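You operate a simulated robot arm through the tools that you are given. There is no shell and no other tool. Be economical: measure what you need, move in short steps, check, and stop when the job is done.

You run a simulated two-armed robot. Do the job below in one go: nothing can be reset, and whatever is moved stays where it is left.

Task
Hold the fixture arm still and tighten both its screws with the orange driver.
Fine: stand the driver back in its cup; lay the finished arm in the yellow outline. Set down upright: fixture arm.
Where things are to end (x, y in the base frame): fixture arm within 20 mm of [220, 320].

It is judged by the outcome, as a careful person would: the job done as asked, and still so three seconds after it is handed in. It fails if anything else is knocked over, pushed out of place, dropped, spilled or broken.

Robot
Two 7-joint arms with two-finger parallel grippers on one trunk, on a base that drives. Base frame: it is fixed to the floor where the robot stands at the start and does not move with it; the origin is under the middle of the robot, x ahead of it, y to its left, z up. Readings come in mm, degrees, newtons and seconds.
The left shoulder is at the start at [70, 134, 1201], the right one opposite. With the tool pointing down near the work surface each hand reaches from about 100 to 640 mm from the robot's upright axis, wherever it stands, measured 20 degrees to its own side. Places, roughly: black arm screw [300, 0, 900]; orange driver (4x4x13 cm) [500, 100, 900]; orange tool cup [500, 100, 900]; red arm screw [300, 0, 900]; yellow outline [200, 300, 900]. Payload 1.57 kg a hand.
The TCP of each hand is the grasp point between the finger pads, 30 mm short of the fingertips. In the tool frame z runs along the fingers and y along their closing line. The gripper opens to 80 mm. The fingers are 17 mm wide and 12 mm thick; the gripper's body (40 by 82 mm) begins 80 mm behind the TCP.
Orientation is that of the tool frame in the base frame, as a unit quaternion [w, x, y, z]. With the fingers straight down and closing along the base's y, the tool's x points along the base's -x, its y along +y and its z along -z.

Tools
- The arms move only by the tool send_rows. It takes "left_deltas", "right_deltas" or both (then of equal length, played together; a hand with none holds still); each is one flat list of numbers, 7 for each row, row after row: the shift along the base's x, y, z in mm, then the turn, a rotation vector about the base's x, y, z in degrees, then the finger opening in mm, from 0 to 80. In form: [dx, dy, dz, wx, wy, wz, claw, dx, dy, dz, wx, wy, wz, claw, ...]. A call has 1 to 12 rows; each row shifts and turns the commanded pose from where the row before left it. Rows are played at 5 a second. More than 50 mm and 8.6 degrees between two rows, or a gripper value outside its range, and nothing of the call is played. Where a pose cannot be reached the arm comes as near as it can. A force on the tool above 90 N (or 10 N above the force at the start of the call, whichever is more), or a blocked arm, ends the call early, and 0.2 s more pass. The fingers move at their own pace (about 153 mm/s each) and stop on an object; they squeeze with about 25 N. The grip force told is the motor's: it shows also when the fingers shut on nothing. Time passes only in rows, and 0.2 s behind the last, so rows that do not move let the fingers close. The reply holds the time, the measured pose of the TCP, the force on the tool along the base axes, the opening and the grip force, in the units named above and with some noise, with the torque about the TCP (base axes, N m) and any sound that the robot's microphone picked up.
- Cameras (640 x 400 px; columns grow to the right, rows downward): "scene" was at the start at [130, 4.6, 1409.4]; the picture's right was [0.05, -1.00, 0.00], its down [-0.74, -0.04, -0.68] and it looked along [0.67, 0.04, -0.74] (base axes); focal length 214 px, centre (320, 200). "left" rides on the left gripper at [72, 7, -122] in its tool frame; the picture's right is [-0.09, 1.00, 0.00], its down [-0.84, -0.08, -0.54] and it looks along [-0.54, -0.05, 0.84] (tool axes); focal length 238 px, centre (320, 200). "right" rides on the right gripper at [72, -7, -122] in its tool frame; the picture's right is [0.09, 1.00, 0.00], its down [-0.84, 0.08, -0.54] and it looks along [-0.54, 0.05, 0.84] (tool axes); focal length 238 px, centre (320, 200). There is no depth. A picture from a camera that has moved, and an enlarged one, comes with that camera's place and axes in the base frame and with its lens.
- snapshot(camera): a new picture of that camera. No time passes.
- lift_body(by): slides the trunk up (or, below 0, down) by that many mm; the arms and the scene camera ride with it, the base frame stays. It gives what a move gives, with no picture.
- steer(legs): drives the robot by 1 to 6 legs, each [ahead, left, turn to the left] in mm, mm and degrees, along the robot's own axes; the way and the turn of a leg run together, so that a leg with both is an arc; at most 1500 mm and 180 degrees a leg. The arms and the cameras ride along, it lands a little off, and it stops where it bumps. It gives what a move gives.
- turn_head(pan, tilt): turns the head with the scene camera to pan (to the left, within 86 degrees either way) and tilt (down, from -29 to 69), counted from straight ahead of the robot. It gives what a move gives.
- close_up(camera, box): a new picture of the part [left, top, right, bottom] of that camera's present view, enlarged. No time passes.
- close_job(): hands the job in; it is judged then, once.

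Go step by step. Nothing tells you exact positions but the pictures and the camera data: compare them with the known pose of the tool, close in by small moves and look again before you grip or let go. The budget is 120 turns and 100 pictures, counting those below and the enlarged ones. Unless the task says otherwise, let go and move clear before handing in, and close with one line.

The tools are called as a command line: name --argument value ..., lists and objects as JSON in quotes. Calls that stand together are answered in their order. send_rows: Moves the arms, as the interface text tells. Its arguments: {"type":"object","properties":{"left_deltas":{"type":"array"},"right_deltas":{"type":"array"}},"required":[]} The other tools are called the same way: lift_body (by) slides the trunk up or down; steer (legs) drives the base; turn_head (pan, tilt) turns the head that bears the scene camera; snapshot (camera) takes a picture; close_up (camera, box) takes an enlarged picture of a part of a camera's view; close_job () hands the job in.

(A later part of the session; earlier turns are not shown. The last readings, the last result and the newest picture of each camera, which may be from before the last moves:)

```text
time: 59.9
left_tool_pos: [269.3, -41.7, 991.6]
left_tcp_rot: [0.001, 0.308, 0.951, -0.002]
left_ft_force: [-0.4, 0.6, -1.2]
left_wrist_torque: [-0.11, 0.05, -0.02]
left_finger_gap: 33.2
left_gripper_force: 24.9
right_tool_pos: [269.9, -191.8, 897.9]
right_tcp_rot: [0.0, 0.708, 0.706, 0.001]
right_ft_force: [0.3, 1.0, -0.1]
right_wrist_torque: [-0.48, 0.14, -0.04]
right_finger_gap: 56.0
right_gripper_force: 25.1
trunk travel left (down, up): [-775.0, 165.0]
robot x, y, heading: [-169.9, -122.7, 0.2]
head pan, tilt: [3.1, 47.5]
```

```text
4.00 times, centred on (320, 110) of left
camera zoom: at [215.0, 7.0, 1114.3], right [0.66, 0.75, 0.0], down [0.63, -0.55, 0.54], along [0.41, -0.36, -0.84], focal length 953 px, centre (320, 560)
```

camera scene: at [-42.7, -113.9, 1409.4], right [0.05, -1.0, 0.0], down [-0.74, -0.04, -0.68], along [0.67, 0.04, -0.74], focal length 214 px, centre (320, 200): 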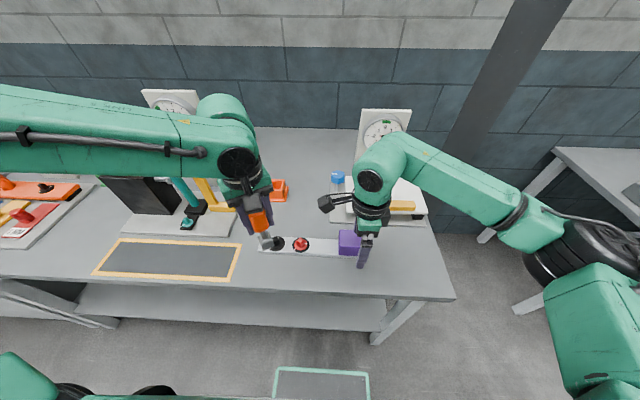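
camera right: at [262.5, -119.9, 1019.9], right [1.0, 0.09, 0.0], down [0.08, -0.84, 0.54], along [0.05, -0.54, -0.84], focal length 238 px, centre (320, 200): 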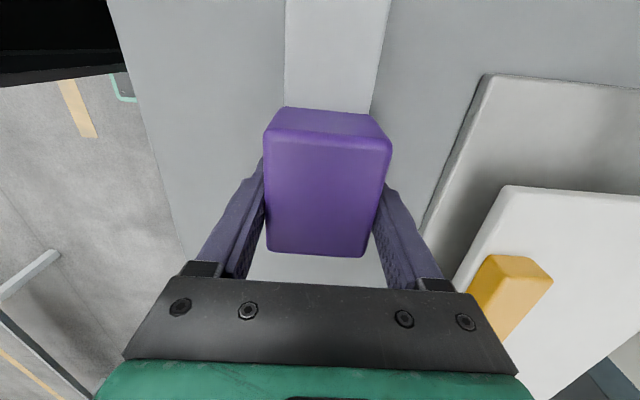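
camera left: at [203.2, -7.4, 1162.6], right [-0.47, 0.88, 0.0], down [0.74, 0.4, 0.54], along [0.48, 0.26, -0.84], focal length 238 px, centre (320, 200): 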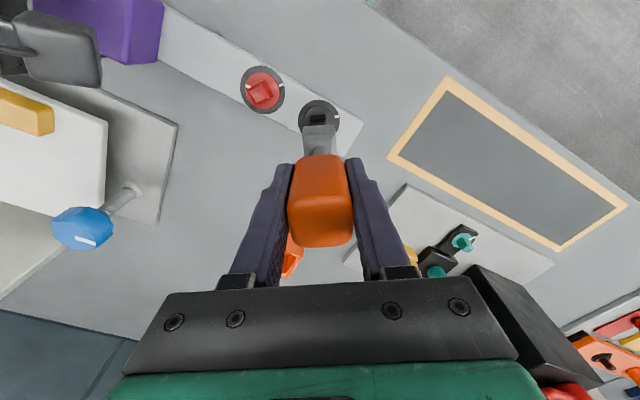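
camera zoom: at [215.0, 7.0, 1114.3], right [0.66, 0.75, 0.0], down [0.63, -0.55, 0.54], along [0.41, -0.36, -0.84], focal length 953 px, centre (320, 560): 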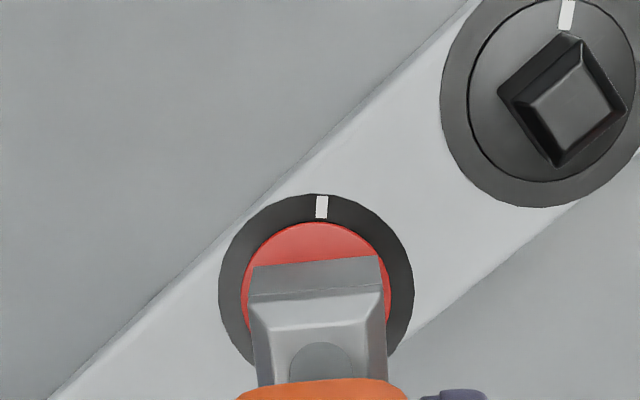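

A sliver of head shows on the right side, so I shift (+0.9, -0.6) and ease down.

send_rows --left_deltas '[0.9, -0.6, 0, 0, 0, 0, 25, 0, 0, -2, 0, 0, 0, 25, 0, 0, -2, 0, 0, 0, 25]'

send_rows --left_deltas '[0, 0, -2, 0, 0, 0, 25, 0, 0, -2, 0, 0, 0, 25]'

close_up --camera "scene" --box '[262, 215, 322, 255]'

```text
time: 60.7
left_tool_pos: [269.6, -40.9, 988.2]
left_tcp_rot: [0.002, 0.308, 0.951, -0.002]
left_ft_force: [-2.1, -2.5, -0.5]
left_wrist_torque: [-0.31, 0.24, 0.03]
left_finger_gap: 33.1
left_gripper_force: 25.5
left hand out of reach, approached as far as the arm can: row 1
right_tool_pos: [271.0, -192.1, 896.7]
right_tcp_rot: [0.001, 0.708, 0.707, 0.001]
right_ft_force: [1.8, 2.1, 0.6]
right_wrist_torque: [-0.3, 0.09, -0.23]
right_finger_gap: 55.9
right_gripper_force: 25.5
trunk travel left (down, up): [-775.0, 165.0]
robot x, y, heading: [-173.9, -118.6, -0.0]
head pan, tilt: [3.1, 47.5]
```

```text
time: 61.3
left_tool_pos: [268.9, -39.4, 984.3]
left_tcp_rot: [0.001, 0.308, 0.951, -0.002]
left_ft_force: [-2.9, -4.3, -0.1]
left_wrist_torque: [-0.37, 0.26, 0.01]
left_finger_gap: 33.3
left_gripper_force: 24.8
right_tool_pos: [271.5, -191.6, 898.5]
right_tcp_rot: [0.001, 0.708, 0.706, 0.001]
right_ft_force: [2.6, 3.4, 0.5]
right_wrist_torque: [-0.19, 0.1, -0.26]
right_finger_gap: 55.8
right_gripper_force: 24.5
trunk travel left (down, up): [-775.0, 165.0]
robot x, y, heading: [-175.8, -118.7, -0.0]
head pan, tilt: [3.1, 47.5]
```

```text
10.00 times, centred on (292, 235) of scene
camera zoom: at [-42.9, -114.3, 1409.3], right [0.05, -1.0, 0.0], down [-0.74, -0.04, -0.68], along [0.67, 0.04, -0.74], focal length 2145 px, centre (600, -150)
```

zoom: 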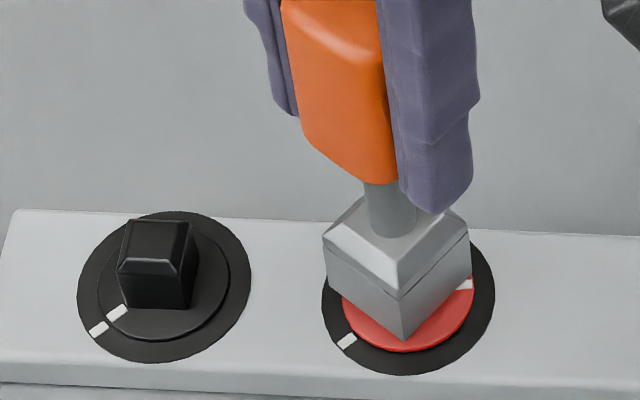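

The arm hit a limit there and the tool sits about 3 mm too far in +y. I try nudging it back.

send_rows --left_deltas '[0.5, -1.2, 0, 0, 0, 0, 25, 0.5, -1.2, 0, 0, 0, 0, 25]'

```text
time: 61.9
left_tool_pos: [268.9, -39.2, 985.4]
left_tcp_rot: [0.002, 0.308, 0.951, -0.003]
left_ft_force: [-0.7, -3.4, -3.5]
left_wrist_torque: [-0.25, 0.08, -0.04]
left_finger_gap: 33.3
left_gripper_force: 25.1
left hand out of reach, approached as far as the arm can: row 2
right_tool_pos: [271.3, -191.9, 898.0]
right_tcp_rot: [0.0, 0.707, 0.707, 0.001]
right_ft_force: [0.8, 3.6, -0.3]
right_wrist_torque: [0.21, 0.06, -0.05]
right_finger_gap: 56.1
right_gripper_force: 24.6
trunk travel left (down, up): [-775.0, 165.0]
robot x, y, heading: [-172.4, -116.6, -0.2]
head pan, tilt: [3.1, 47.5]
```

The arm is limited at this spot. I lift off, release, and drive 55 mm to the right so that red lies where black did relative to the robot.

send_rows --right_deltas '[0, 0, 0, 0, 0, 0, 56, 0, 0, 0, 0, 0, 0, 56, 0, 0, 0, 0, 0, 0, 80, 0, 0, 0, 0, 0, 0, 80, 0, 0, 25, 0, 0, 0, 80, 0, 0, 25, 0, 0, 0, 80, 0, 0, 25, 0, 0, 0, 80, 0, 0, 25, 0, 0, 0, 80]' --left_deltas '[0, 0, 10, 0, 0, 0, 25, 0, 0, 15, 0, 0, 0, 25, 0, 0, 15, 0, 0, 0, 25, 0, 0, 10, 0, 0, 0, 25, 0, 0, 0, 0, 0, 0, 25, 0, 0, 0, 0, 0, 0, 25, 0, 0, 0, 0, 0, 0, 25, 0, 0, 0, 0, 0, 0, 25]'

steer --legs '[[0, -55, 0]]'

```text
time: 63.7
left_tool_pos: [270.8, -39.0, 1034.9]
left_tcp_rot: [0.001, 0.308, 0.951, -0.001]
left_ft_force: [-0.3, 0.5, -2.0]
left_wrist_torque: [0.01, 0.01, -0.03]
left_finger_gap: 32.9
left_gripper_force: 24.6
right_tool_pos: [269.5, -191.1, 996.9]
right_tcp_rot: [0.0, 0.708, 0.707, 0.0]
right_ft_force: [0.0, 0.2, 0.2]
right_wrist_torque: [0.0, 0.01, 0.01]
right_finger_gap: 80.0
right_gripper_force: 0.1
trunk travel left (down, up): [-775.0, 165.0]
robot x, y, heading: [-169.1, -119.6, 0.0]
head pan, tilt: [3.1, 47.5]
```

```text
time: 64.7
left_tool_pos: [270.8, -90.0, 1033.7]
left_tcp_rot: [0.001, 0.309, 0.951, -0.004]
left_ft_force: [-0.4, 1.2, -1.9]
left_wrist_torque: [-0.01, -0.03, 0.01]
left_finger_gap: 33.5
left_gripper_force: 25.0
right_tool_pos: [270.5, -241.6, 994.9]
right_tcp_rot: [0.003, 0.707, 0.707, -0.002]
right_ft_force: [-0.1, 0.7, 0.2]
right_wrist_torque: [-0.03, -0.01, 0.02]
right_finger_gap: 80.1
right_gripper_force: 0.1
trunk travel left (down, up): [-775.0, 165.0]
robot x, y, heading: [-171.6, -171.6, -0.2]
head pan, tilt: [3.1, 47.5]
```

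I bring both hands back: left over red, right over the block, then down and grip.

send_rows --right_deltas '[0, 10, 0, 0, 0, 0, 80, 0.3, 11, 0, 0, 0, 0, 80, 0.3, 11, 0, 0, 0, 0, 80, 0.3, 11, 0, 0, 0, 0, 80, 0, 10, 0, 0, 0, 0, 80, 0, 0, -25, 0, 0, 0, 80, 0, 0, -25, 0, 0, 0, 80, 0, 0, -25, 0, 0, 0, 80, 0, 0, -22.5, 0, 0, 0, 80, 0, 0, 0, 0, 0, 0, 50, 0, 0, 0, 0, 0, 0, 50, 0, 0, 0, 0, 0, 0, 50]' --left_deltas '[0, 10, 0, 0, 0, 0, 25, 0, 11, 0, 0, 0, 0, 25, 0, 10, 0, 0, 0, 0, 25, 0, 10, 0, 0, 0, 0, 25, 0, 9, 0, 0, 0, 0, 25, 0, 0, 0, 0, 0, 0, 25, 0, 0, 0, 0, 0, 0, 25, 0, 0, -10, 0, 0, 0, 25, 0, 0, -10, 0, 0, 0, 25, 0, 0, 0, 0, 0, 0, 25, 0, 0, 0, 0, 0, 0, 25, 0, 0, 0, 0, 0, 0, 25]'

snapshot --camera "scene"

```text
time: 67.3
left_tool_pos: [272.6, -44.6, 1014.3]
left_tcp_rot: [0.001, 0.308, 0.951, -0.002]
left_ft_force: [0.0, 0.9, -1.8]
left_wrist_torque: [0.01, 0.01, 0.01]
left_finger_gap: 33.2
left_gripper_force: 25.3
right_tool_pos: [270.1, -194.2, 898.5]
right_tcp_rot: [0.0, 0.708, 0.706, 0.001]
right_ft_force: [2.4, -0.3, 0.4]
right_wrist_torque: [0.7, 0.03, -0.42]
right_finger_gap: 56.0
right_gripper_force: 24.5
trunk travel left (down, up): [-775.0, 165.0]
robot x, y, heading: [-173.7, -172.3, 0.0]
head pan, tilt: [3.1, 47.5]
```

```text
36 pictures are left
camera scene: at [-42.6, -168.8, 1409.3], right [0.05, -1.0, 0.0], down [-0.74, -0.04, -0.68], along [0.67, 0.04, -0.74], focal length 214 px, centre (320, 200)
```

scene: 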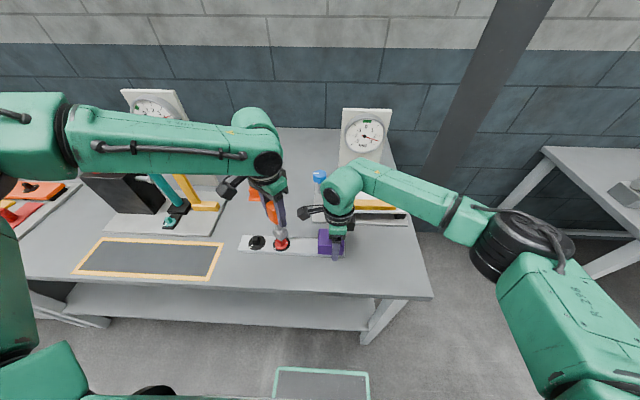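

Regripped, with both arms in range. I check alignment over red.

close_up --camera "scene" --box '[240, 220, 300, 260]'

close_up --camera "left" --box '[250, 60, 390, 160]'

```text
10.00 times, centred on (270, 240) of scene
camera zoom: at [-42.6, -168.8, 1409.3], right [0.05, -1.0, 0.0], down [-0.74, -0.04, -0.68], along [0.67, 0.04, -0.74], focal length 2145 px, centre (820, -200)
```

zoom: 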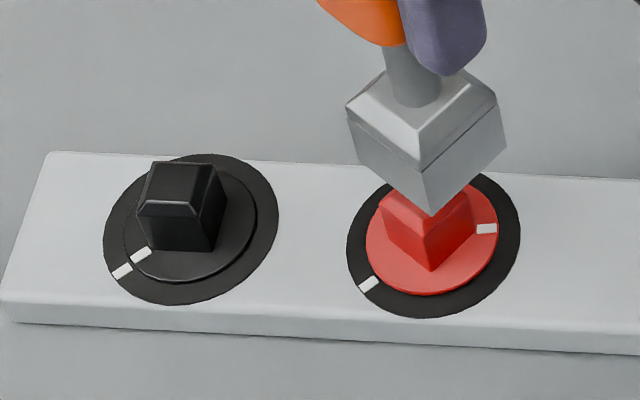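

```text
4.00 times, centred on (320, 110) of left
camera zoom: at [217.2, 2.6, 1136.8], right [0.66, 0.75, 0.0], down [0.63, -0.55, 0.54], along [0.41, -0.36, -0.84], focal length 953 px, centre (320, 560)
```

zoom: 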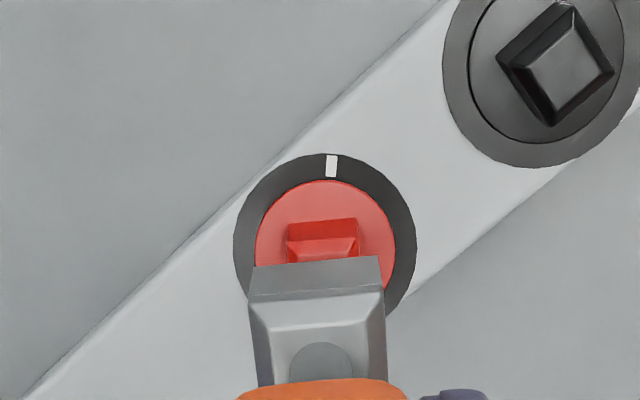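

After the drive the driver is about 4 mm off in -y. I correct by (-1.3, +3.9), lower some, and look again.

send_rows --left_deltas '[-1.3, 3.9, 0, 0, 0, 0, 25, 0, 0, -6, 0, 0, 0, 25, 0, 0, -6, 0, 0, 0, 25]'

close_up --camera "scene" --box '[240, 220, 300, 260]'

close_up --camera "left" --box '[250, 60, 390, 160]'

```text
time: 68.1
left_tool_pos: [270.5, -39.8, 1002.1]
left_tcp_rot: [-0.001, 0.308, 0.951, -0.001]
left_ft_force: [0.1, 1.0, -0.9]
left_wrist_torque: [0.01, 0.03, -0.01]
left_finger_gap: 33.2
left_gripper_force: 25.1
right_tool_pos: [268.2, -194.9, 898.9]
right_tcp_rot: [0.0, 0.707, 0.707, -0.001]
right_ft_force: [0.9, 0.6, -0.8]
right_wrist_torque: [0.55, 0.04, -0.33]
right_finger_gap: 56.0
right_gripper_force: 24.9
trunk travel left (down, up): [-775.0, 165.0]
robot x, y, heading: [-168.9, -169.6, 0.1]
head pan, tilt: [3.1, 47.5]
```

```text
10.00 times, centred on (270, 240) of scene
camera zoom: at [-42.6, -168.6, 1409.3], right [0.05, -1.0, 0.0], down [-0.74, -0.04, -0.68], along [0.67, 0.04, -0.74], focal length 2145 px, centre (820, -200)
```

zoom: 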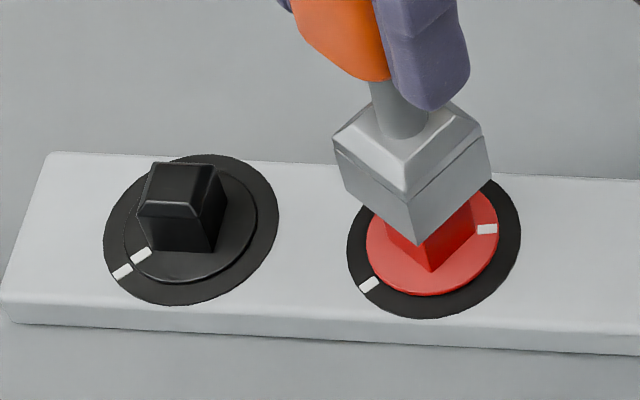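

```text
4.00 times, centred on (320, 110) of left
camera zoom: at [214.7, 7.9, 1125.0], right [0.66, 0.75, 0.0], down [0.63, -0.55, 0.54], along [0.41, -0.36, -0.84], focal length 953 px, centre (320, 560)
```

zoom: 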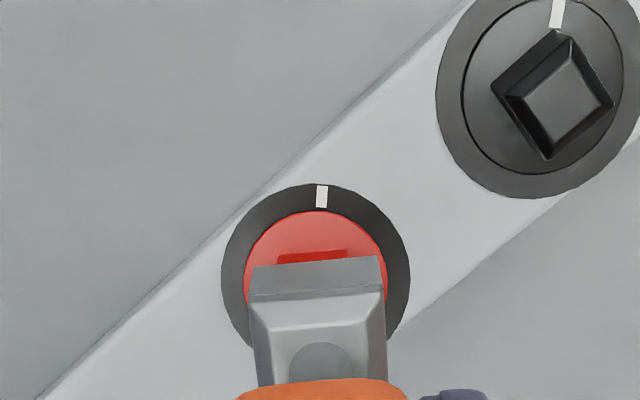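

Both cameras now agree to within 1 mm. I descend carefully.

send_rows --left_deltas '[-0.2, -0.3, -5, 0, 0, 0, 25, 0, 0, -4, 0, 0, 0, 25, 0, 0, -3, 0, 0, 0, 25, 0, 0, -2, 0, 0, 0, 25]'

send_rows --left_deltas '[0, 0, -2, 0, 0, 0, 25, 0, 0, -2, 0, 0, 0, 25]'

```text
time: 69.1
left_tool_pos: [270.4, -39.7, 989.5]
left_tcp_rot: [0.001, 0.308, 0.951, 0.0]
left_ft_force: [0.6, 0.0, -1.4]
left_wrist_torque: [-0.02, -0.03, 0.0]
left_finger_gap: 33.1
left_gripper_force: 25.0
right_tool_pos: [269.4, -194.6, 897.1]
right_tcp_rot: [0.001, 0.706, 0.708, 0.0]
right_ft_force: [0.7, -0.6, -0.4]
right_wrist_torque: [0.31, 0.03, -0.16]
right_finger_gap: 55.9
right_gripper_force: 24.9
trunk travel left (down, up): [-775.0, 165.0]
robot x, y, heading: [-173.8, -175.9, 0.1]
head pan, tilt: [3.1, 47.5]
```

```text
time: 69.7
left_tool_pos: [268.3, -39.9, 985.0]
left_tcp_rot: [0.0, 0.308, 0.951, -0.001]
left_ft_force: [-0.5, -0.3, -1.3]
left_wrist_torque: [0.02, -0.02, 0.02]
left_finger_gap: 33.4
left_gripper_force: 24.4
right_tool_pos: [269.8, -194.3, 897.9]
right_tcp_rot: [0.0, 0.707, 0.707, -0.001]
right_ft_force: [0.5, -0.1, 0.3]
right_wrist_torque: [0.18, 0.11, -0.09]
right_finger_gap: 56.0
right_gripper_force: 24.8
trunk travel left (down, up): [-775.0, 165.0]
robot x, y, heading: [-171.1, -171.8, 0.1]
head pan, tilt: [3.1, 47.5]
```

No contact force and no reach limit. I continue to seat it.

send_rows --left_deltas '[0, 0, -2, 0, 0, 0, 25, 0, 0, -2, 0, 0, 0, 25, 0, 0, -2, 0, 0, 0, 25]'

send_rows --left_deltas '[0, 0, -2, 0, 0, 0, 25]'

close_up --camera "scene" --box '[240, 220, 300, 260]'

```text
time: 70.5
left_tool_pos: [269.6, -41.3, 977.9]
left_tcp_rot: [0.0, 0.308, 0.951, 0.0]
left_ft_force: [0.2, -0.2, -1.4]
left_wrist_torque: [0.02, -0.03, -0.03]
left_finger_gap: 33.1
left_gripper_force: 24.9
right_tool_pos: [269.9, -193.7, 896.6]
right_tcp_rot: [0.0, 0.707, 0.707, 0.001]
right_ft_force: [0.1, -0.4, -0.1]
right_wrist_torque: [-0.02, 0.06, -0.07]
right_finger_gap: 56.0
right_gripper_force: 24.7
trunk travel left (down, up): [-775.0, 165.0]
robot x, y, heading: [-174.9, -169.8, 0.2]
head pan, tilt: [3.1, 47.5]
```

```text
time: 70.9
left_tool_pos: [269.4, -42.7, 977.2]
left_tcp_rot: [0.002, 0.309, 0.951, -0.001]
left_ft_force: [-2.3, 1.2, 9.2]
left_wrist_torque: [0.05, 0.15, 0.0]
left_finger_gap: 33.2
left_gripper_force: 24.9
right_tool_pos: [268.6, -194.5, 898.3]
right_tcp_rot: [0.0, 0.708, 0.706, 0.001]
right_ft_force: [3.5, 1.5, -2.6]
right_wrist_torque: [0.23, 0.25, -0.57]
right_finger_gap: 56.1
right_gripper_force: 24.8
trunk travel left (down, up): [-775.0, 165.0]
robot x, y, heading: [-171.8, -173.6, -0.3]
head pan, tilt: [3.1, 47.5]
```

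```text
10.00 times, centred on (270, 240) of scene
camera zoom: at [-43.6, -168.4, 1409.5], right [0.05, -1.0, 0.0], down [-0.74, -0.04, -0.68], along [0.68, 0.04, -0.74], focal length 2145 px, centre (820, -200)
```

zoom: 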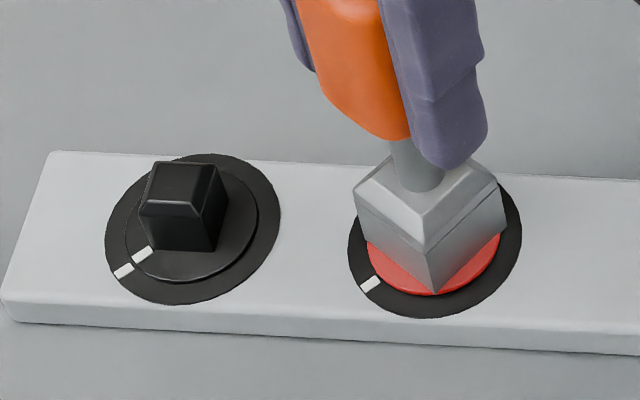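

Seated on red. I turn clockwise with the same small offset compensation.

send_rows --left_deltas '[0.18, 0.21, 0.3, 0, 0, -8, 25, 0.2, 0.2, 0, 0, 0, -8, 25, 0.22, 0.16, 0, 0, 0, -8, 25, 0.24, 0.14, 0, 0, 0, -8, 25, 0.26, 0.1, 0, 0, 0, -8, 25, 0.28, 0.05, 0, 0, 0, -8, 25, 0.28, 0, 0, 0, 0, -8, 25]'

close_up --camera "scene" --box '[240, 220, 300, 260]'

```text
time: 72.5
left_tool_pos: [270.6, -39.5, 977.2]
left_tcp_rot: [0.0, 0.719, 0.695, 0.0]
left_ft_force: [-0.6, -0.6, 17.8]
left_wrist_torque: [-0.17, 0.0, 0.03]
left_finger_gap: 33.0
left_gripper_force: 25.1
right_tool_pos: [269.2, -195.0, 898.1]
right_tcp_rot: [0.0, 0.707, 0.707, 0.0]
right_ft_force: [1.7, 2.8, -8.7]
right_wrist_torque: [-0.31, 0.13, -0.42]
right_finger_gap: 55.5
right_gripper_force: 25.4
trunk travel left (down, up): [-775.0, 165.0]
robot x, y, heading: [-171.8, -170.4, -0.2]
head pan, tilt: [3.1, 47.5]
```

```text
10.00 times, centred on (270, 240) of scene
camera zoom: at [-43.6, -168.8, 1409.4], right [0.05, -1.0, 0.0], down [-0.74, -0.04, -0.68], along [0.68, 0.04, -0.74], focal length 2145 px, centre (820, -200)
```

zoom: 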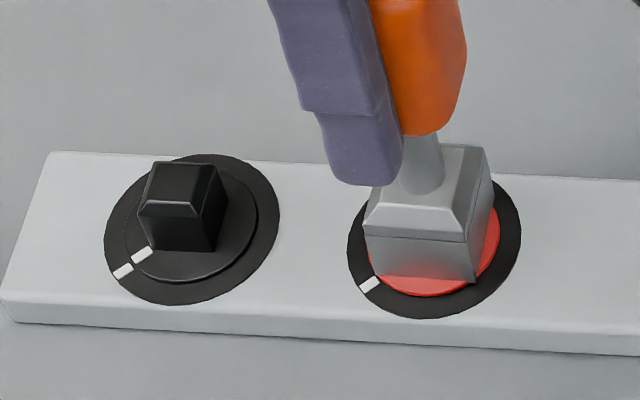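

Turning smoothly: 56° done. I continue another 64°.

send_rows --left_deltas '[0.28, 0, 0.6, 0, 0, -8, 25, 0.28, -0.05, 0, 0, 0, -8, 25, 0.26, -0.1, 0, 0, 0, -8, 25, 0.24, -0.14, 0, 0, 0, -8, 25, 0.22, -0.17, 0, 0, 0, -8, 25, 0.2, -0.2, 0, 0, 0, -8, 25, 0.17, -0.22, 0, 0, 0, -8, 25, 0.13, -0.24, 0, 0, 0, -8, 25]'

close_up --camera "scene" --box '[240, 220, 300, 260]'

```text
time: 74.3
left_tool_pos: [270.8, -40.7, 976.9]
left_tcp_rot: [-0.002, 0.978, 0.209, -0.002]
left_ft_force: [5.0, 2.9, -3.3]
left_wrist_torque: [0.27, -0.44, 0.08]
left_finger_gap: 33.1
left_gripper_force: 25.4
right_tool_pos: [269.6, -193.8, 897.5]
right_tcp_rot: [0.0, 0.707, 0.707, 0.0]
right_ft_force: [-4.8, -3.8, 0.1]
right_wrist_torque: [0.25, 0.02, 0.57]
right_finger_gap: 56.3
right_gripper_force: 24.9
trunk travel left (down, up): [-775.0, 165.0]
robot x, y, heading: [-171.8, -170.9, -0.1]
head pan, tilt: [3.1, 47.5]
```

```text
10.00 times, centred on (270, 240) of scene
camera zoom: at [-42.6, -168.5, 1409.3], right [0.05, -1.0, 0.0], down [-0.74, -0.04, -0.68], along [0.67, 0.04, -0.74], focal length 2145 px, centre (820, -200)
```

zoom: 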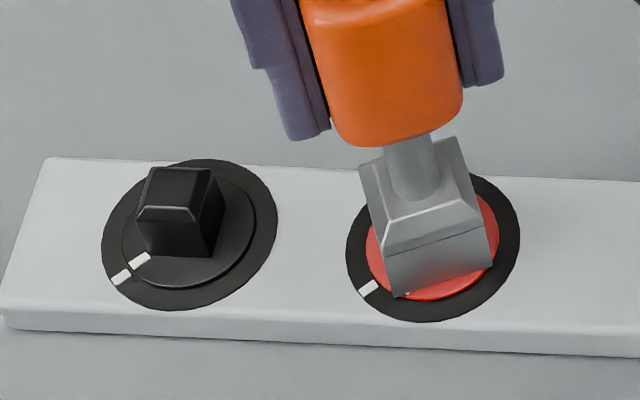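

The red mark has appeared, with about 30° to go. I turn 24°, then finish in small steps.

send_rows --left_deltas '[0.5, 0, 0, 0, 0, -8, 25, 0.2, -0.2, 0, 0, 0, -8, 25, 0.05, -0.27, 0, 0, 0, -8, 25]'

send_rows --left_deltas '[0, -0.3, 0, 0, 0, -4, 25, 0, -0.2, 0, 0, 0, -4, 25]'

close_up --camera "scene" --box '[264, 230, 300, 254]'

```text
time: 75.1
left_tool_pos: [272.9, -41.9, 977.1]
left_tcp_rot: [0.0, 1.0, 0.0, -0.002]
left_ft_force: [-1.0, -2.7, 0.1]
left_wrist_torque: [-0.21, 0.09, 0.06]
left_finger_gap: 33.1
left_gripper_force: 24.4
right_tool_pos: [269.8, -195.3, 897.1]
right_tcp_rot: [0.0, 0.708, 0.707, 0.001]
right_ft_force: [0.7, 1.6, -0.3]
right_wrist_torque: [-0.54, 0.06, -0.2]
right_finger_gap: 55.8
right_gripper_force: 24.8
trunk travel left (down, up): [-775.0, 165.0]
robot x, y, heading: [-175.3, -169.8, -0.3]
head pan, tilt: [3.1, 47.5]
```

```text
time: 75.7
left_tool_pos: [272.8, -42.3, 977.7]
left_tcp_rot: [-0.001, 0.998, -0.07, -0.002]
left_ft_force: [-2.5, -5.6, -0.9]
left_wrist_torque: [-0.5, 0.27, 0.1]
left_finger_gap: 33.3
left_gripper_force: 24.9
right_tool_pos: [269.5, -193.3, 897.7]
right_tcp_rot: [0.001, 0.708, 0.707, 0.002]
right_ft_force: [2.0, 4.5, 0.2]
right_wrist_torque: [-0.42, 0.03, -0.29]
right_finger_gap: 56.0
right_gripper_force: 25.1
trunk travel left (down, up): [-775.0, 165.0]
robot x, y, heading: [-172.5, -175.0, -0.0]
head pan, tilt: [3.1, 47.5]
```

```text
16.00 times, centred on (282, 242) of scene
camera zoom: at [-42.6, -168.6, 1409.3], right [0.05, -1.0, 0.0], down [-0.74, -0.04, -0.68], along [0.67, 0.04, -0.74], focal length 3432 px, centre (928, -472)
```

zoom: 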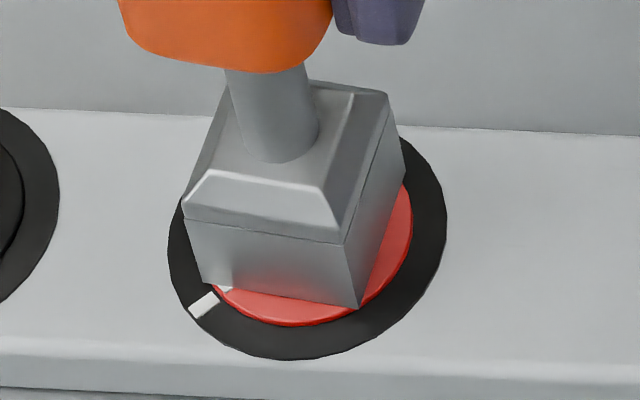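

The marks look in line. I lift off and check.

send_rows --left_deltas '[0, -0.5, 3, 0, 0, 0, 25, 0, 0, 6, 0, 0, 0, 25, 0, 0, 8, 0, 0, 0, 25, 0, 0, 10, 0, 0, 0, 25, 0, 0, 12, 0, 0, 0, 25, 0, 0, 15, 0, 0, 0, 25, 0, 0, 15, 0, 0, 0, 25]'

close_up --camera "scene" --box '[240, 220, 300, 260]'

```text
time: 77.3
left_tool_pos: [272.9, -39.9, 1048.7]
left_tcp_rot: [-0.001, 0.998, -0.069, -0.001]
left_ft_force: [0.1, -1.0, -1.6]
left_wrist_torque: [-0.01, 0.01, -0.01]
left_finger_gap: 33.4
left_gripper_force: 24.9
right_tool_pos: [268.2, -194.2, 899.0]
right_tcp_rot: [0.001, 0.708, 0.706, 0.001]
right_ft_force: [0.7, 0.1, 1.4]
right_wrist_torque: [0.17, 0.09, -0.09]
right_finger_gap: 56.1
right_gripper_force: 25.2
trunk travel left (down, up): [-775.0, 165.0]
robot x, y, heading: [-169.9, -176.9, -0.3]
head pan, tilt: [3.1, 47.5]
```

```text
10.00 times, centred on (270, 240) of scene
camera zoom: at [-43.0, -168.4, 1409.3], right [0.05, -1.0, 0.0], down [-0.74, -0.04, -0.68], along [0.67, 0.04, -0.74], focal length 2145 px, centre (820, -200)
```

zoom: 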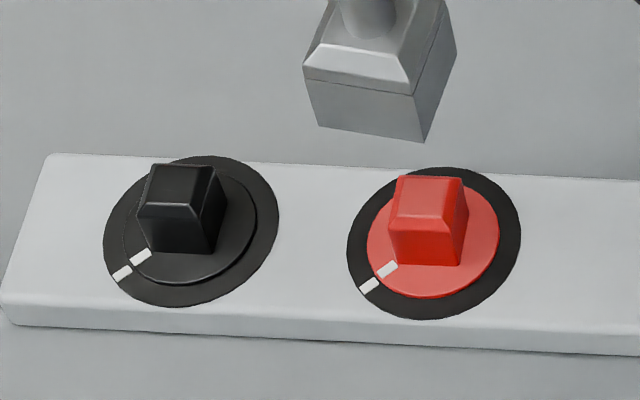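

Both screws' marks are aligned. Next I release the block, retract the right hand, turn the driver back to yaw 0, and then drive to where the cup is reachable.

send_rows --right_deltas '[0, 0, 0, 0, 0, 0, 80, 0, 0, 0, 0, 0, 0, 80, 0, 0, 0, 0, 0, 0, 80, 0, 0, 25, 0, 0, 0, 80, 0, 0, 25, 0, 0, 0, 80, 0, 0, 25, 0, 0, 0, 80, 0, 0, 25, 0, 0, 0, 80, 0, 0, 25, 0, 0, 0, 80, 0, 0, 25, 0, 0, 0, 80, 0, 0, 25, 0, 0, 0, 80, -15, 0, 0, 0, 0, 0, 80, -15, 0, 0, 0, 0, 0, 80]' --left_deltas '[0, 0, 5, 0, 0, 8, 25, 0, 0, 5, 0, 0, 8, 25, 0, 0, 5, 0, 0, 8, 25, 0, 0, 5, 0, 0, 8, 25, 0, 0, 5, 0, 0, 8, 25, 0, 0, 5, 0, 0, 8, 25, 0, 0, 0, 0, 0, 8, 25, 0, 0, 0, 0, 0, 8, 25, 0, 0, 0, 0, 0, 8, 25, 0, 0, 0, 0, 0, 8, 25, 0, 0, 0, 0, 0, 8, 25, 0, 0, 0, 0, 0, 8, 25]'

send_rows --right_deltas '[-12, 0, 0, 0, 0, 0, 80, -12, 0, 0, 0, 0, 0, 80, -12, 0, 0, 0, 0, 0, 80, -12, 0, 0, 0, 0, 0, 80, -12, 0, 0, 0, 0, 0, 80, -12, 0, 0, 0, 0, 0, 80, -12, 0, 0, 0, 0, 0, 80, -12, 0, 0, 0, 0, 0, 80, -12, 0, 0, 0, 0, 0, 80, -12, 0, 0, 0, 0, 0, 80, 0, 0, 0, 0, 0, 0, 80, 0, 0, 0, 0, 0, 0, 80]' --left_deltas '[0, 0, 0, 0, 0, 7.66, 25, 0, 0, 0, 0, 0, 7.66, 25, 0, 0, 0, 0, 0, 7.66, 25, 0, 0, 0, 0, 0, 7.66, 25, 0, 0, 0, 0, 0, 7.66, 25, 0, 0, 0, 0, 0, 7.66, 25, 0, 0, 0, 0, 0, 7.66, 25, 0, 0, 0, 0, 0, 7.66, 25, 0, 0, 0, 0, 0, 7.66, 25, 0, 0, 0, 0, 0, 7.66, 25, 0, 0, 0, 0, 0, 7.66, 25, 0, 0, 0, 0, 0, 7.66, 25]'

```text
time: 79.9
left_tool_pos: [272.6, -42.5, 1077.2]
left_tcp_rot: [0.0, 0.717, 0.697, -0.001]
left_ft_force: [0.4, 0.6, -2.3]
left_wrist_torque: [0.02, 0.0, -0.02]
left_finger_gap: 33.4
left_gripper_force: 24.6
right_tool_pos: [240.4, -193.3, 1073.0]
right_tcp_rot: [0.0, 0.707, 0.707, 0.001]
right_ft_force: [0.1, 0.8, 0.3]
right_wrist_torque: [-0.02, -0.05, 0.02]
right_finger_gap: 80.0
right_gripper_force: 0.0
trunk travel left (down, up): [-775.0, 165.0]
robot x, y, heading: [-173.6, -173.3, -0.4]
head pan, tilt: [3.1, 47.5]
```

```text
time: 82.5
left_tool_pos: [272.5, -41.4, 1077.1]
left_tcp_rot: [0.001, -0.002, 1.0, -0.001]
left_ft_force: [0.2, 0.5, -1.7]
left_wrist_torque: [0.02, 0.01, 0.05]
left_finger_gap: 33.0
left_gripper_force: 25.2
right_tool_pos: [120.8, -192.2, 1073.0]
right_tcp_rot: [0.0, 0.707, 0.708, 0.0]
right_ft_force: [-0.5, 0.4, 0.2]
right_wrist_torque: [0.02, 0.0, -0.01]
right_finger_gap: 80.0
right_gripper_force: 0.1
trunk travel left (down, up): [-775.0, 165.0]
robot x, y, heading: [-176.6, -171.4, -0.0]
head pan, tilt: [3.1, 47.5]
```

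Now I drive ahead 150 mm and left 55 mm.

steer --legs '[[0, 55, 0], [150, 0, 0]]'

snapshot --camera "scene"

```text
time: 84.4
left_tool_pos: [419.3, 16.4, 1077.9]
left_tcp_rot: [0.002, -0.002, 1.0, -0.001]
left_ft_force: [-0.3, 0.1, -1.1]
left_wrist_torque: [0.01, -0.01, 0.01]
left_finger_gap: 33.1
left_gripper_force: 24.3
right_tool_pos: [268.6, -134.8, 1074.3]
right_tcp_rot: [0.002, 0.705, 0.709, 0.002]
right_ft_force: [0.2, -0.3, -0.4]
right_wrist_torque: [0.0, -0.05, 0.01]
right_finger_gap: 80.0
right_gripper_force: 0.0
trunk travel left (down, up): [-775.0, 165.0]
robot x, y, heading: [-21.8, -113.7, 0.2]
head pan, tilt: [3.1, 47.5]
```

```text
26 pictures are left
camera scene: at [103.4, -110.7, 1409.7], right [0.06, -1.0, 0.0], down [-0.73, -0.04, -0.68], along [0.68, 0.04, -0.74], focal length 214 px, centre (320, 200)
```

scene: 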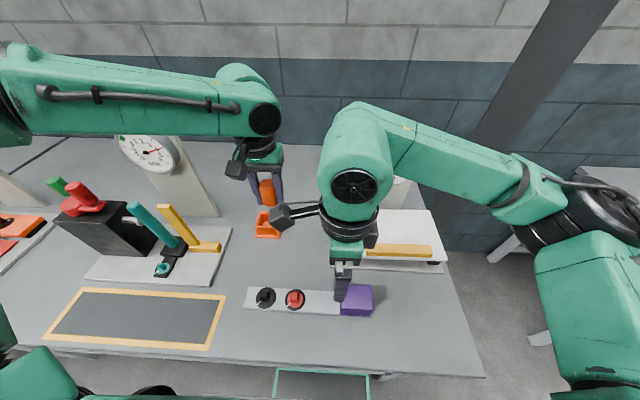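

I move the driver over the cup at (477, 67) and lower it slightly.

send_rows --left_deltas '[14, 12.6, 0, 0, 0, 0, 25, 14, 12.6, 0, 0, 0, 0, 25, 14, 12.6, 0, 0, 0, 0, 25, 15.5, 12.6, 0, 0, 0, 0, 25, 0, 0, -8, 0, 0, 0, 25, 0, 0, -8, 0, 0, 0, 25]'

close_up --camera "left" --box '[250, 60, 390, 160]'

close_up --camera "scene" --box '[235, 170, 295, 245]'

```text
time: 85.8
left_tool_pos: [479.1, 66.9, 1059.5]
left_tcp_rot: [0.001, -0.003, 1.0, -0.001]
left_ft_force: [0.5, -0.4, -1.2]
left_wrist_torque: [0.01, 0.0, -0.02]
left_finger_gap: 33.2
left_gripper_force: 24.9
right_tool_pos: [270.1, -134.1, 1073.5]
right_tcp_rot: [0.0, 0.706, 0.709, 0.0]
right_ft_force: [0.3, 0.6, -0.5]
right_wrist_torque: [0.0, -0.01, -0.01]
right_finger_gap: 80.2
right_gripper_force: 0.0
trunk travel left (down, up): [-775.0, 165.0]
robot x, y, heading: [-24.2, -116.6, 0.3]
head pan, tilt: [3.1, 47.5]
```

```text
4.00 times, centred on (320, 110) of left
camera zoom: at [405.4, 73.3, 1182.7], right [0.09, 1.0, 0.0], down [0.84, -0.07, 0.54], along [0.54, -0.05, -0.84], focal length 953 px, centre (320, 560)
```

zoom: 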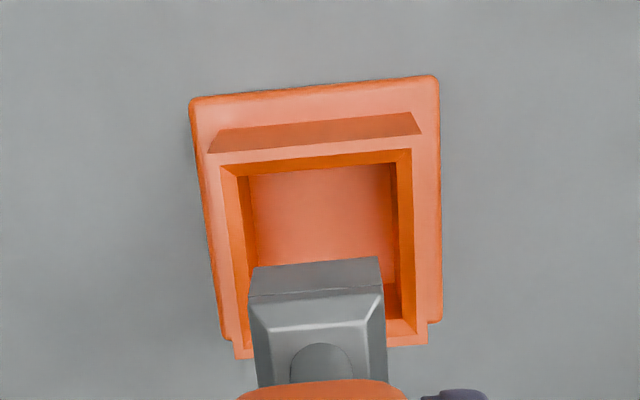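

```text
5.33 times, centred on (265, 208) of scene
camera zoom: at [106.5, -111.0, 1409.3], right [0.06, -1.0, 0.0], down [-0.74, -0.04, -0.68], along [0.67, 0.04, -0.74], focal length 1144 px, centre (613, 160)
```

zoom: 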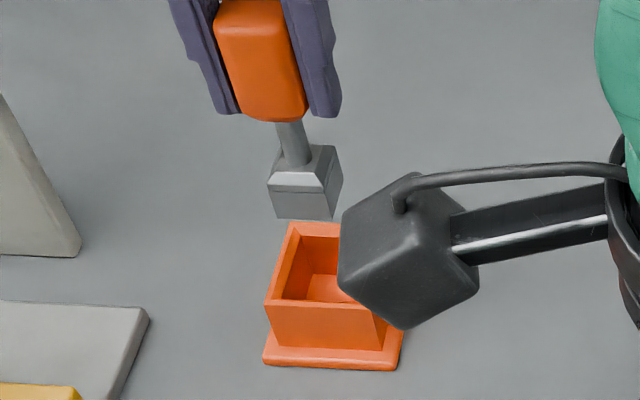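

The cup's opening has ample room around the driver. I shift -2.3 mm in x to match the pick-up place and lower it in.

send_rows --left_deltas '[-2.3, -0.2, -10, 0, 0, 0, 25, 0, 0, -15, 0, 0, 0, 25, 0, 0, -15, 0, 0, 0, 25, 0, 0, -15, 0, 0, 0, 25, 0, 0, -15, 0, 0, 0, 25, 0, 0, -10, 0, 0, 0, 25, 0, 0, -8, 0, 0, 0, 25]'

close_up --camera "left" --box '[250, 60, 390, 160]'

```text
time: 87.4
left_tool_pos: [476.5, 66.6, 971.3]
left_tcp_rot: [0.001, -0.003, 1.0, 0.0]
left_ft_force: [0.4, -0.3, -2.1]
left_wrist_torque: [0.03, 0.05, 0.01]
left_finger_gap: 33.4
left_gripper_force: 25.0
right_tool_pos: [270.9, -134.6, 1072.6]
right_tcp_rot: [0.0, 0.706, 0.708, 0.001]
right_ft_force: [-0.4, 0.6, -0.1]
right_wrist_torque: [-0.02, 0.02, -0.01]
right_finger_gap: 80.1
right_gripper_force: 0.0
trunk travel left (down, up): [-775.0, 165.0]
robot x, y, heading: [-25.1, -115.6, 0.4]
head pan, tilt: [3.1, 47.5]
```

```text
4.00 times, centred on (320, 110) of left
camera zoom: at [403.9, 72.9, 1094.1], right [0.09, 1.0, 0.0], down [0.84, -0.07, 0.54], along [0.54, -0.05, -0.84], focal length 953 px, centre (320, 560)
```

zoom: 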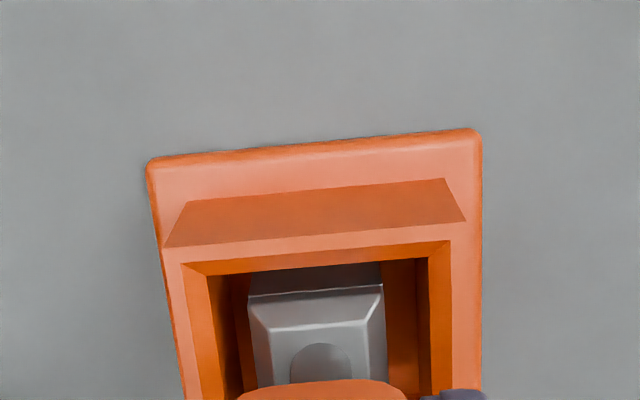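

It is inside the cup. I lower the last millimetres until contact.

send_rows --left_deltas '[0, 0, -2, 0, 0, 0, 25, 0, 0, -2, 0, 0, 0, 25]'

send_rows --left_deltas '[0, 0, -1.5, 0, 0, 0, 25]'

```text
time: 88.0
left_tool_pos: [476.5, 65.8, 969.2]
left_tcp_rot: [0.002, -0.003, 1.0, 0.0]
left_ft_force: [-0.2, 0.0, -0.9]
left_wrist_torque: [0.01, 0.0, 0.0]
left_finger_gap: 33.1
left_gripper_force: 25.1
right_tool_pos: [270.2, -134.9, 1074.0]
right_tcp_rot: [0.001, 0.705, 0.709, 0.002]
right_ft_force: [0.1, 0.2, 0.1]
right_wrist_torque: [0.01, 0.04, -0.01]
right_finger_gap: 79.8
right_gripper_force: 0.1
trunk travel left (down, up): [-775.0, 165.0]
robot x, y, heading: [-23.9, -118.5, 0.6]
head pan, tilt: [3.1, 47.5]
```

```text
time: 88.4
left_tool_pos: [475.7, 66.7, 967.1]
left_tcp_rot: [0.001, -0.003, 1.0, -0.001]
left_ft_force: [0.1, -0.9, -1.8]
left_wrist_torque: [-0.02, 0.01, 0.0]
left_finger_gap: 33.1
left_gripper_force: 24.8
right_tool_pos: [270.4, -134.3, 1073.8]
right_tcp_rot: [0.001, 0.706, 0.708, 0.0]
right_ft_force: [0.5, -0.4, -0.7]
right_wrist_torque: [0.01, -0.02, 0.01]
right_finger_gap: 80.0
right_gripper_force: 0.0
trunk travel left (down, up): [-775.0, 165.0]
robot x, y, heading: [-26.6, -114.0, 0.2]
head pan, tilt: [3.1, 47.5]
```

send_rows --left_deltas '[0, 0, -1.5, 0, 0, 0, 25, 0, 0, -1, 0, 0, 0, 25]'

```text
time: 89.0
left_tool_pos: [476.2, 67.2, 965.1]
left_tcp_rot: [0.003, -0.003, 1.0, -0.001]
left_ft_force: [2.5, 0.6, 9.3]
left_wrist_torque: [0.27, -0.29, -0.01]
left_finger_gap: 33.1
left_gripper_force: 25.2
right_tool_pos: [270.0, -136.0, 1073.4]
right_tcp_rot: [0.0, 0.706, 0.709, 0.0]
right_ft_force: [0.9, 0.0, -0.1]
right_wrist_torque: [0.02, 0.01, -0.02]
right_finger_gap: 79.8
right_gripper_force: 0.0
trunk travel left (down, up): [-775.0, 165.0]
robot x, y, heading: [-24.6, -115.4, 0.5]
head pan, tilt: [3.1, 47.5]
```

Contact with the cup floor at about 11 N. I open the fingers and look before rising.

send_rows --left_deltas '[0, 0, 0.5, 0, 0, 0, 40, 0, 0, 0, 0, 0, 0, 60, 0, 0, 0, 0, 0, 0, 80, 0, 0, 0, 0, 0, 0, 80]'

snapshot --camera "left"

```text
time: 90.0
left_tool_pos: [475.3, 68.4, 964.2]
left_tcp_rot: [0.0, -0.003, 1.0, -0.001]
left_ft_force: [-0.5, -0.5, -0.1]
left_wrist_torque: [-0.01, -0.01, -0.01]
left_finger_gap: 79.9
left_gripper_force: 0.1
right_tool_pos: [271.1, -135.1, 1073.2]
right_tcp_rot: [0.0, 0.705, 0.709, 0.001]
right_ft_force: [-1.0, -0.1, 0.1]
right_wrist_torque: [-0.05, 0.0, 0.0]
right_finger_gap: 79.7
right_gripper_force: 0.1
trunk travel left (down, up): [-775.0, 165.0]
robot x, y, heading: [-22.1, -110.4, 0.1]
head pan, tilt: [3.1, 47.5]
```

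```text
22 pictures are left
camera left: at [403.0, 73.7, 1087.5], right [0.09, 1.0, 0.0], down [0.84, -0.07, 0.54], along [0.54, -0.05, -0.84], focal length 238 px, centre (320, 200)
```

left: 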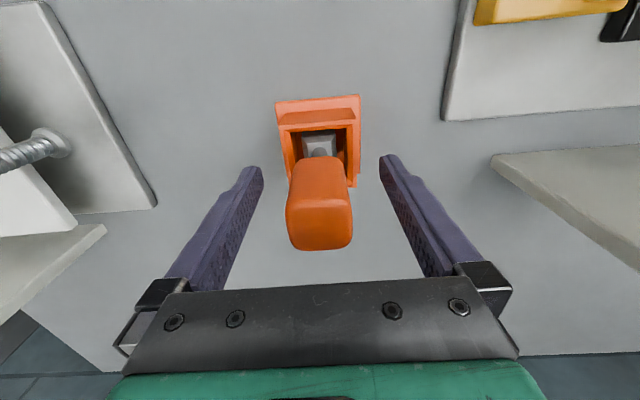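

The driver stands in its cup. I raise and retract the left hand and bring the right hand back onto the block.

send_rows --left_deltas '[0, 0, 20, 0, 0, 0, 80, 0, 0, 25, 0, 0, 0, 80, 0, 0, 25, 0, 0, 0, 80, 0, 0, 25, 0, 0, 0, 80, 0, 0, 25, 0, 0, 0, 80, 0, 0, 25, 0, 0, 0, 80, 0, 0, 25, 0, 0, 0, 80, 0, 0, 25, 0, 0, 0, 80, -12, 12, 12, 0, 0, 0, 80, -12, 12, 12, 0, 0, 0, 80, -12, 12, 12, 0, 0, 0, 80, -12, 12, 12, 0, 0, 0, 80]' --right_deltas '[0, -11.6, 0, 0, 0, 0, 80, 0, -11.6, 0, 0, 0, 0, 80, 0, -11.6, 0, 0, 0, 0, 80, 0, -11.6, 0, 0, 0, 0, 80, 0, -11.6, 0, 0, 0, 0, 80, 0, 0, -20, 0, 0, 0, 80, 0, 0, -20, 0, 0, 0, 80, 0, 0, -20, 0, 0, 0, 80, 0, 0, -20, 0, 0, 0, 80, 0, 0, -20, 0, 0, 0, 80, 0, 0, 0, 0, 0, 0, 80, 0, 0, 0, 0, 0, 0, 80]'

snapshot --camera "right"

snapshot --camera "scene"

```text
time: 92.6
left_tool_pos: [427.3, 116.6, 1208.9]
left_tcp_rot: [0.001, -0.002, 1.0, -0.001]
left_ft_force: [0.4, -0.5, -0.3]
left_wrist_torque: [0.0, -0.01, 0.0]
left_finger_gap: 80.2
left_gripper_force: 0.1
right_tool_pos: [269.9, -193.5, 973.2]
right_tcp_rot: [0.0, 0.705, 0.709, 0.0]
right_ft_force: [0.0, 0.6, -0.5]
right_wrist_torque: [0.0, -0.01, 0.0]
right_finger_gap: 79.8
right_gripper_force: 0.1
trunk travel left (down, up): [-775.0, 165.0]
robot x, y, heading: [-26.8, -116.1, 0.3]
head pan, tilt: [3.1, 47.5]
```

```text
21 pictures are left
camera right: at [261.5, -122.7, 1095.5], right [1.0, 0.1, 0.0], down [0.08, -0.84, 0.54], along [0.05, -0.54, -0.84], focal length 238 px, centre (320, 200)
```

right: 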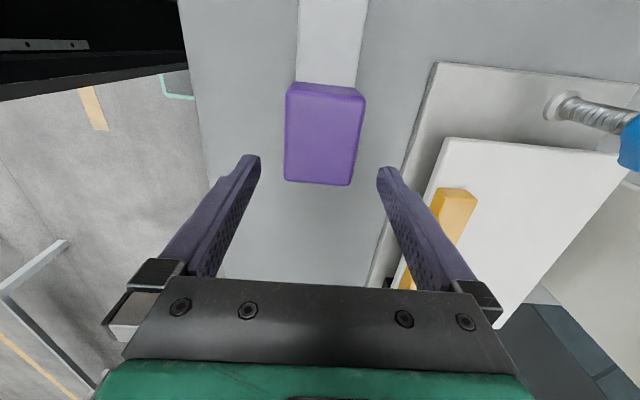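

```text
20 pictures are left
camera scene: at [104.7, -110.2, 1409.5], right [0.06, -1.0, 0.0], down [-0.74, -0.04, -0.68], along [0.68, 0.04, -0.74], focal length 214 px, centre (320, 200)
```

scene: 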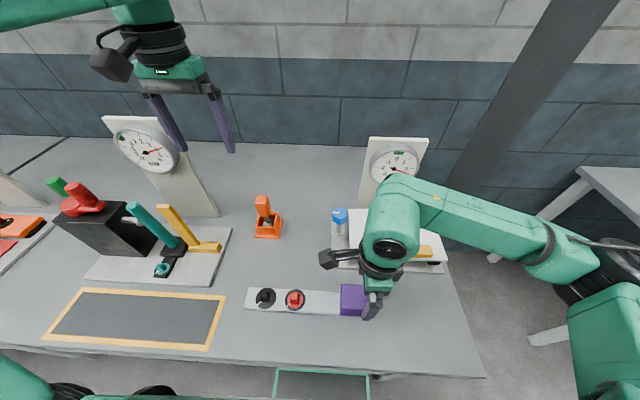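

The driver stands well. I shift slightly (+2 in x, +10 in y, nearer the arm's balance point), lower and grip.

send_rows --right_deltas '[1, 5, 0, 0, 0, 0, 80, 1, 5, 0, 0, 0, 0, 80, 0, 0, -20, 0, 0, 0, 80, 0, 0, -20, 0, 0, 0, 80, 0, 0, -20, 0, 0, 0, 80, 0, 0, -16, 0, 0, 0, 80, 0, 0, 0, 0, 0, 0, 65, 0, 0, 0, 0, 0, 0, 50, 0, 0, 0, 0, 0, 0, 50, 0, 0, 0, 0, 0, 0, 50]'

send_rows --right_deltas '[0, 0, 5, 0, 0, 0, 50, 0, 0, 7, 0, 0, 0, 50]'

snapshot --camera "scene"

```text
time: 94.8
left_tool_pos: [427.9, 114.4, 1207.2]
left_tcp_rot: [0.001, -0.003, 1.0, -0.001]
left_ft_force: [-0.9, -0.2, -0.5]
left_wrist_torque: [0.0, -0.04, 0.01]
left_finger_gap: 79.9
left_gripper_force: 0.0
right_tool_pos: [272.6, -183.4, 896.9]
right_tcp_rot: [0.001, 0.706, 0.709, 0.001]
right_ft_force: [-2.1, -1.1, 0.6]
right_wrist_torque: [0.33, 0.13, 0.27]
right_finger_gap: 56.0
right_gripper_force: 25.2
trunk travel left (down, up): [-775.0, 165.0]
robot x, y, heading: [-21.6, -114.1, 0.3]
head pan, tilt: [3.1, 47.5]
```

```text
time: 95.4
left_tool_pos: [429.8, 114.4, 1208.0]
left_tcp_rot: [0.0, -0.003, 1.0, -0.001]
left_ft_force: [0.4, -0.3, 0.7]
left_wrist_torque: [0.01, -0.05, 0.02]
left_finger_gap: 80.2
left_gripper_force: 0.1
right_tool_pos: [273.0, -181.6, 909.3]
right_tcp_rot: [0.0, 0.706, 0.708, 0.001]
right_ft_force: [0.4, 0.2, -5.0]
right_wrist_torque: [-0.33, 0.05, 0.0]
right_finger_gap: 55.7
right_gripper_force: 25.0
trunk travel left (down, up): [-775.0, 165.0]
robot x, y, heading: [-26.4, -121.8, 0.4]
head pan, tilt: [3.1, 47.5]
```

```text
19 pictures are left
camera scene: at [106.3, -110.9, 1409.3], right [0.06, -1.0, 0.0], down [-0.74, -0.04, -0.68], along [0.67, 0.04, -0.74], focal length 214 px, centre (320, 200)
```

scene: 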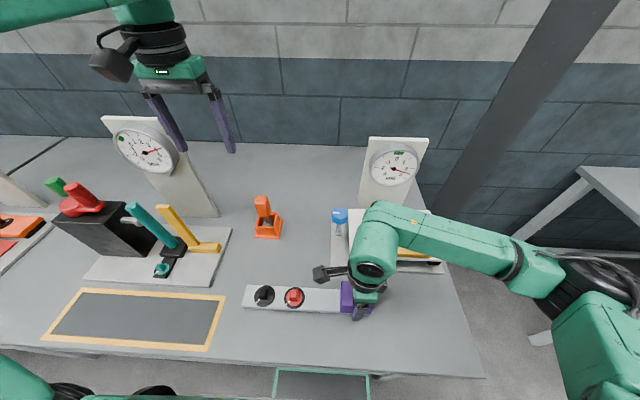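

The arm lifts with about 5 N and only 0.33 N·m. I raise it another 20 mm and check that it hangs level.

send_rows --right_deltas '[0, 0, 10, 0, 0, 0, 50, 0, 0, 10, 0, 0, 0, 50, 0, 0, 5, 0, 0, 0, 50]'

close_up --camera "scene" --box '[220, 260, 400, 340]'

```text
time: 96.2
left_tool_pos: [429.6, 115.1, 1207.8]
left_tcp_rot: [0.001, -0.002, 1.0, -0.001]
left_ft_force: [0.2, 1.3, 0.1]
left_wrist_torque: [-0.02, -0.01, -0.03]
left_finger_gap: 79.9
left_gripper_force: 0.0
right_tool_pos: [272.4, -183.1, 933.1]
right_tcp_rot: [0.001, 0.705, 0.709, 0.001]
right_ft_force: [0.1, 0.5, -6.1]
right_wrist_torque: [-0.35, -0.04, 0.0]
right_finger_gap: 55.8
right_gripper_force: 25.1
trunk travel left (down, up): [-775.0, 165.0]
robot x, y, heading: [-24.1, -116.5, 0.3]
head pan, tilt: [3.1, 47.5]
```

```text
3.56 times, centred on (310, 300) of scene
camera zoom: at [106.6, -111.0, 1409.3], right [0.06, -1.0, 0.0], down [-0.74, -0.04, -0.68], along [0.67, 0.04, -0.74], focal length 763 px, centre (356, -156)
```

zoom: 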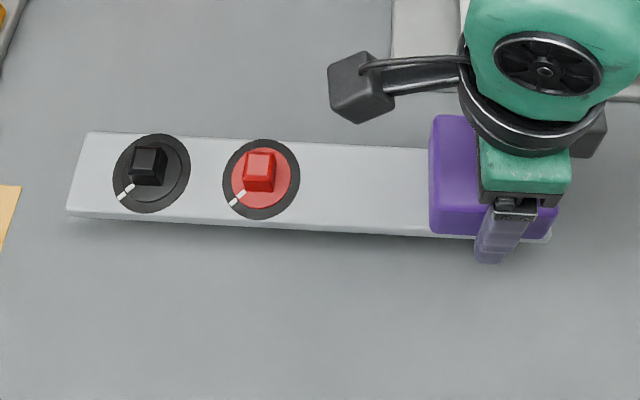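

The arm hangs level; its centre is at about (272, -70), i.e. 112 mm from the grip along +y. I drive back 52 mm and left 390 mm.

steer --legs '[[-52, 0, 0], [0, 390, 0]]'

snapshot --camera "scene"

```text
time: 99.2
left_tool_pos: [376.9, 500.5, 1208.9]
left_tcp_rot: [0.0, -0.001, 1.0, 0.0]
left_ft_force: [0.4, 0.3, -0.2]
left_wrist_torque: [0.02, -0.01, -0.02]
left_finger_gap: 79.9
left_gripper_force: 0.0
right_tool_pos: [220.7, 201.9, 933.4]
right_tcp_rot: [0.0, 0.707, 0.707, 0.001]
right_ft_force: [1.0, -0.4, -3.7]
right_wrist_torque: [-0.32, 0.03, 0.03]
right_finger_gap: 56.1
right_gripper_force: 25.1
trunk travel left (down, up): [-775.0, 165.0]
robot x, y, heading: [-77.1, 271.9, -0.0]
head pan, tilt: [3.1, 47.5]
```

```text
17 pictures are left
camera scene: at [53.3, 275.3, 1409.3], right [0.05, -1.0, 0.0], down [-0.74, -0.04, -0.68], along [0.67, 0.04, -0.74], focal length 214 px, centre (320, 200)
```

scene: 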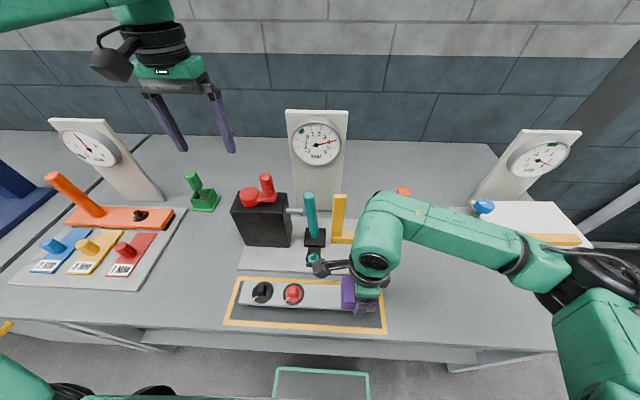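

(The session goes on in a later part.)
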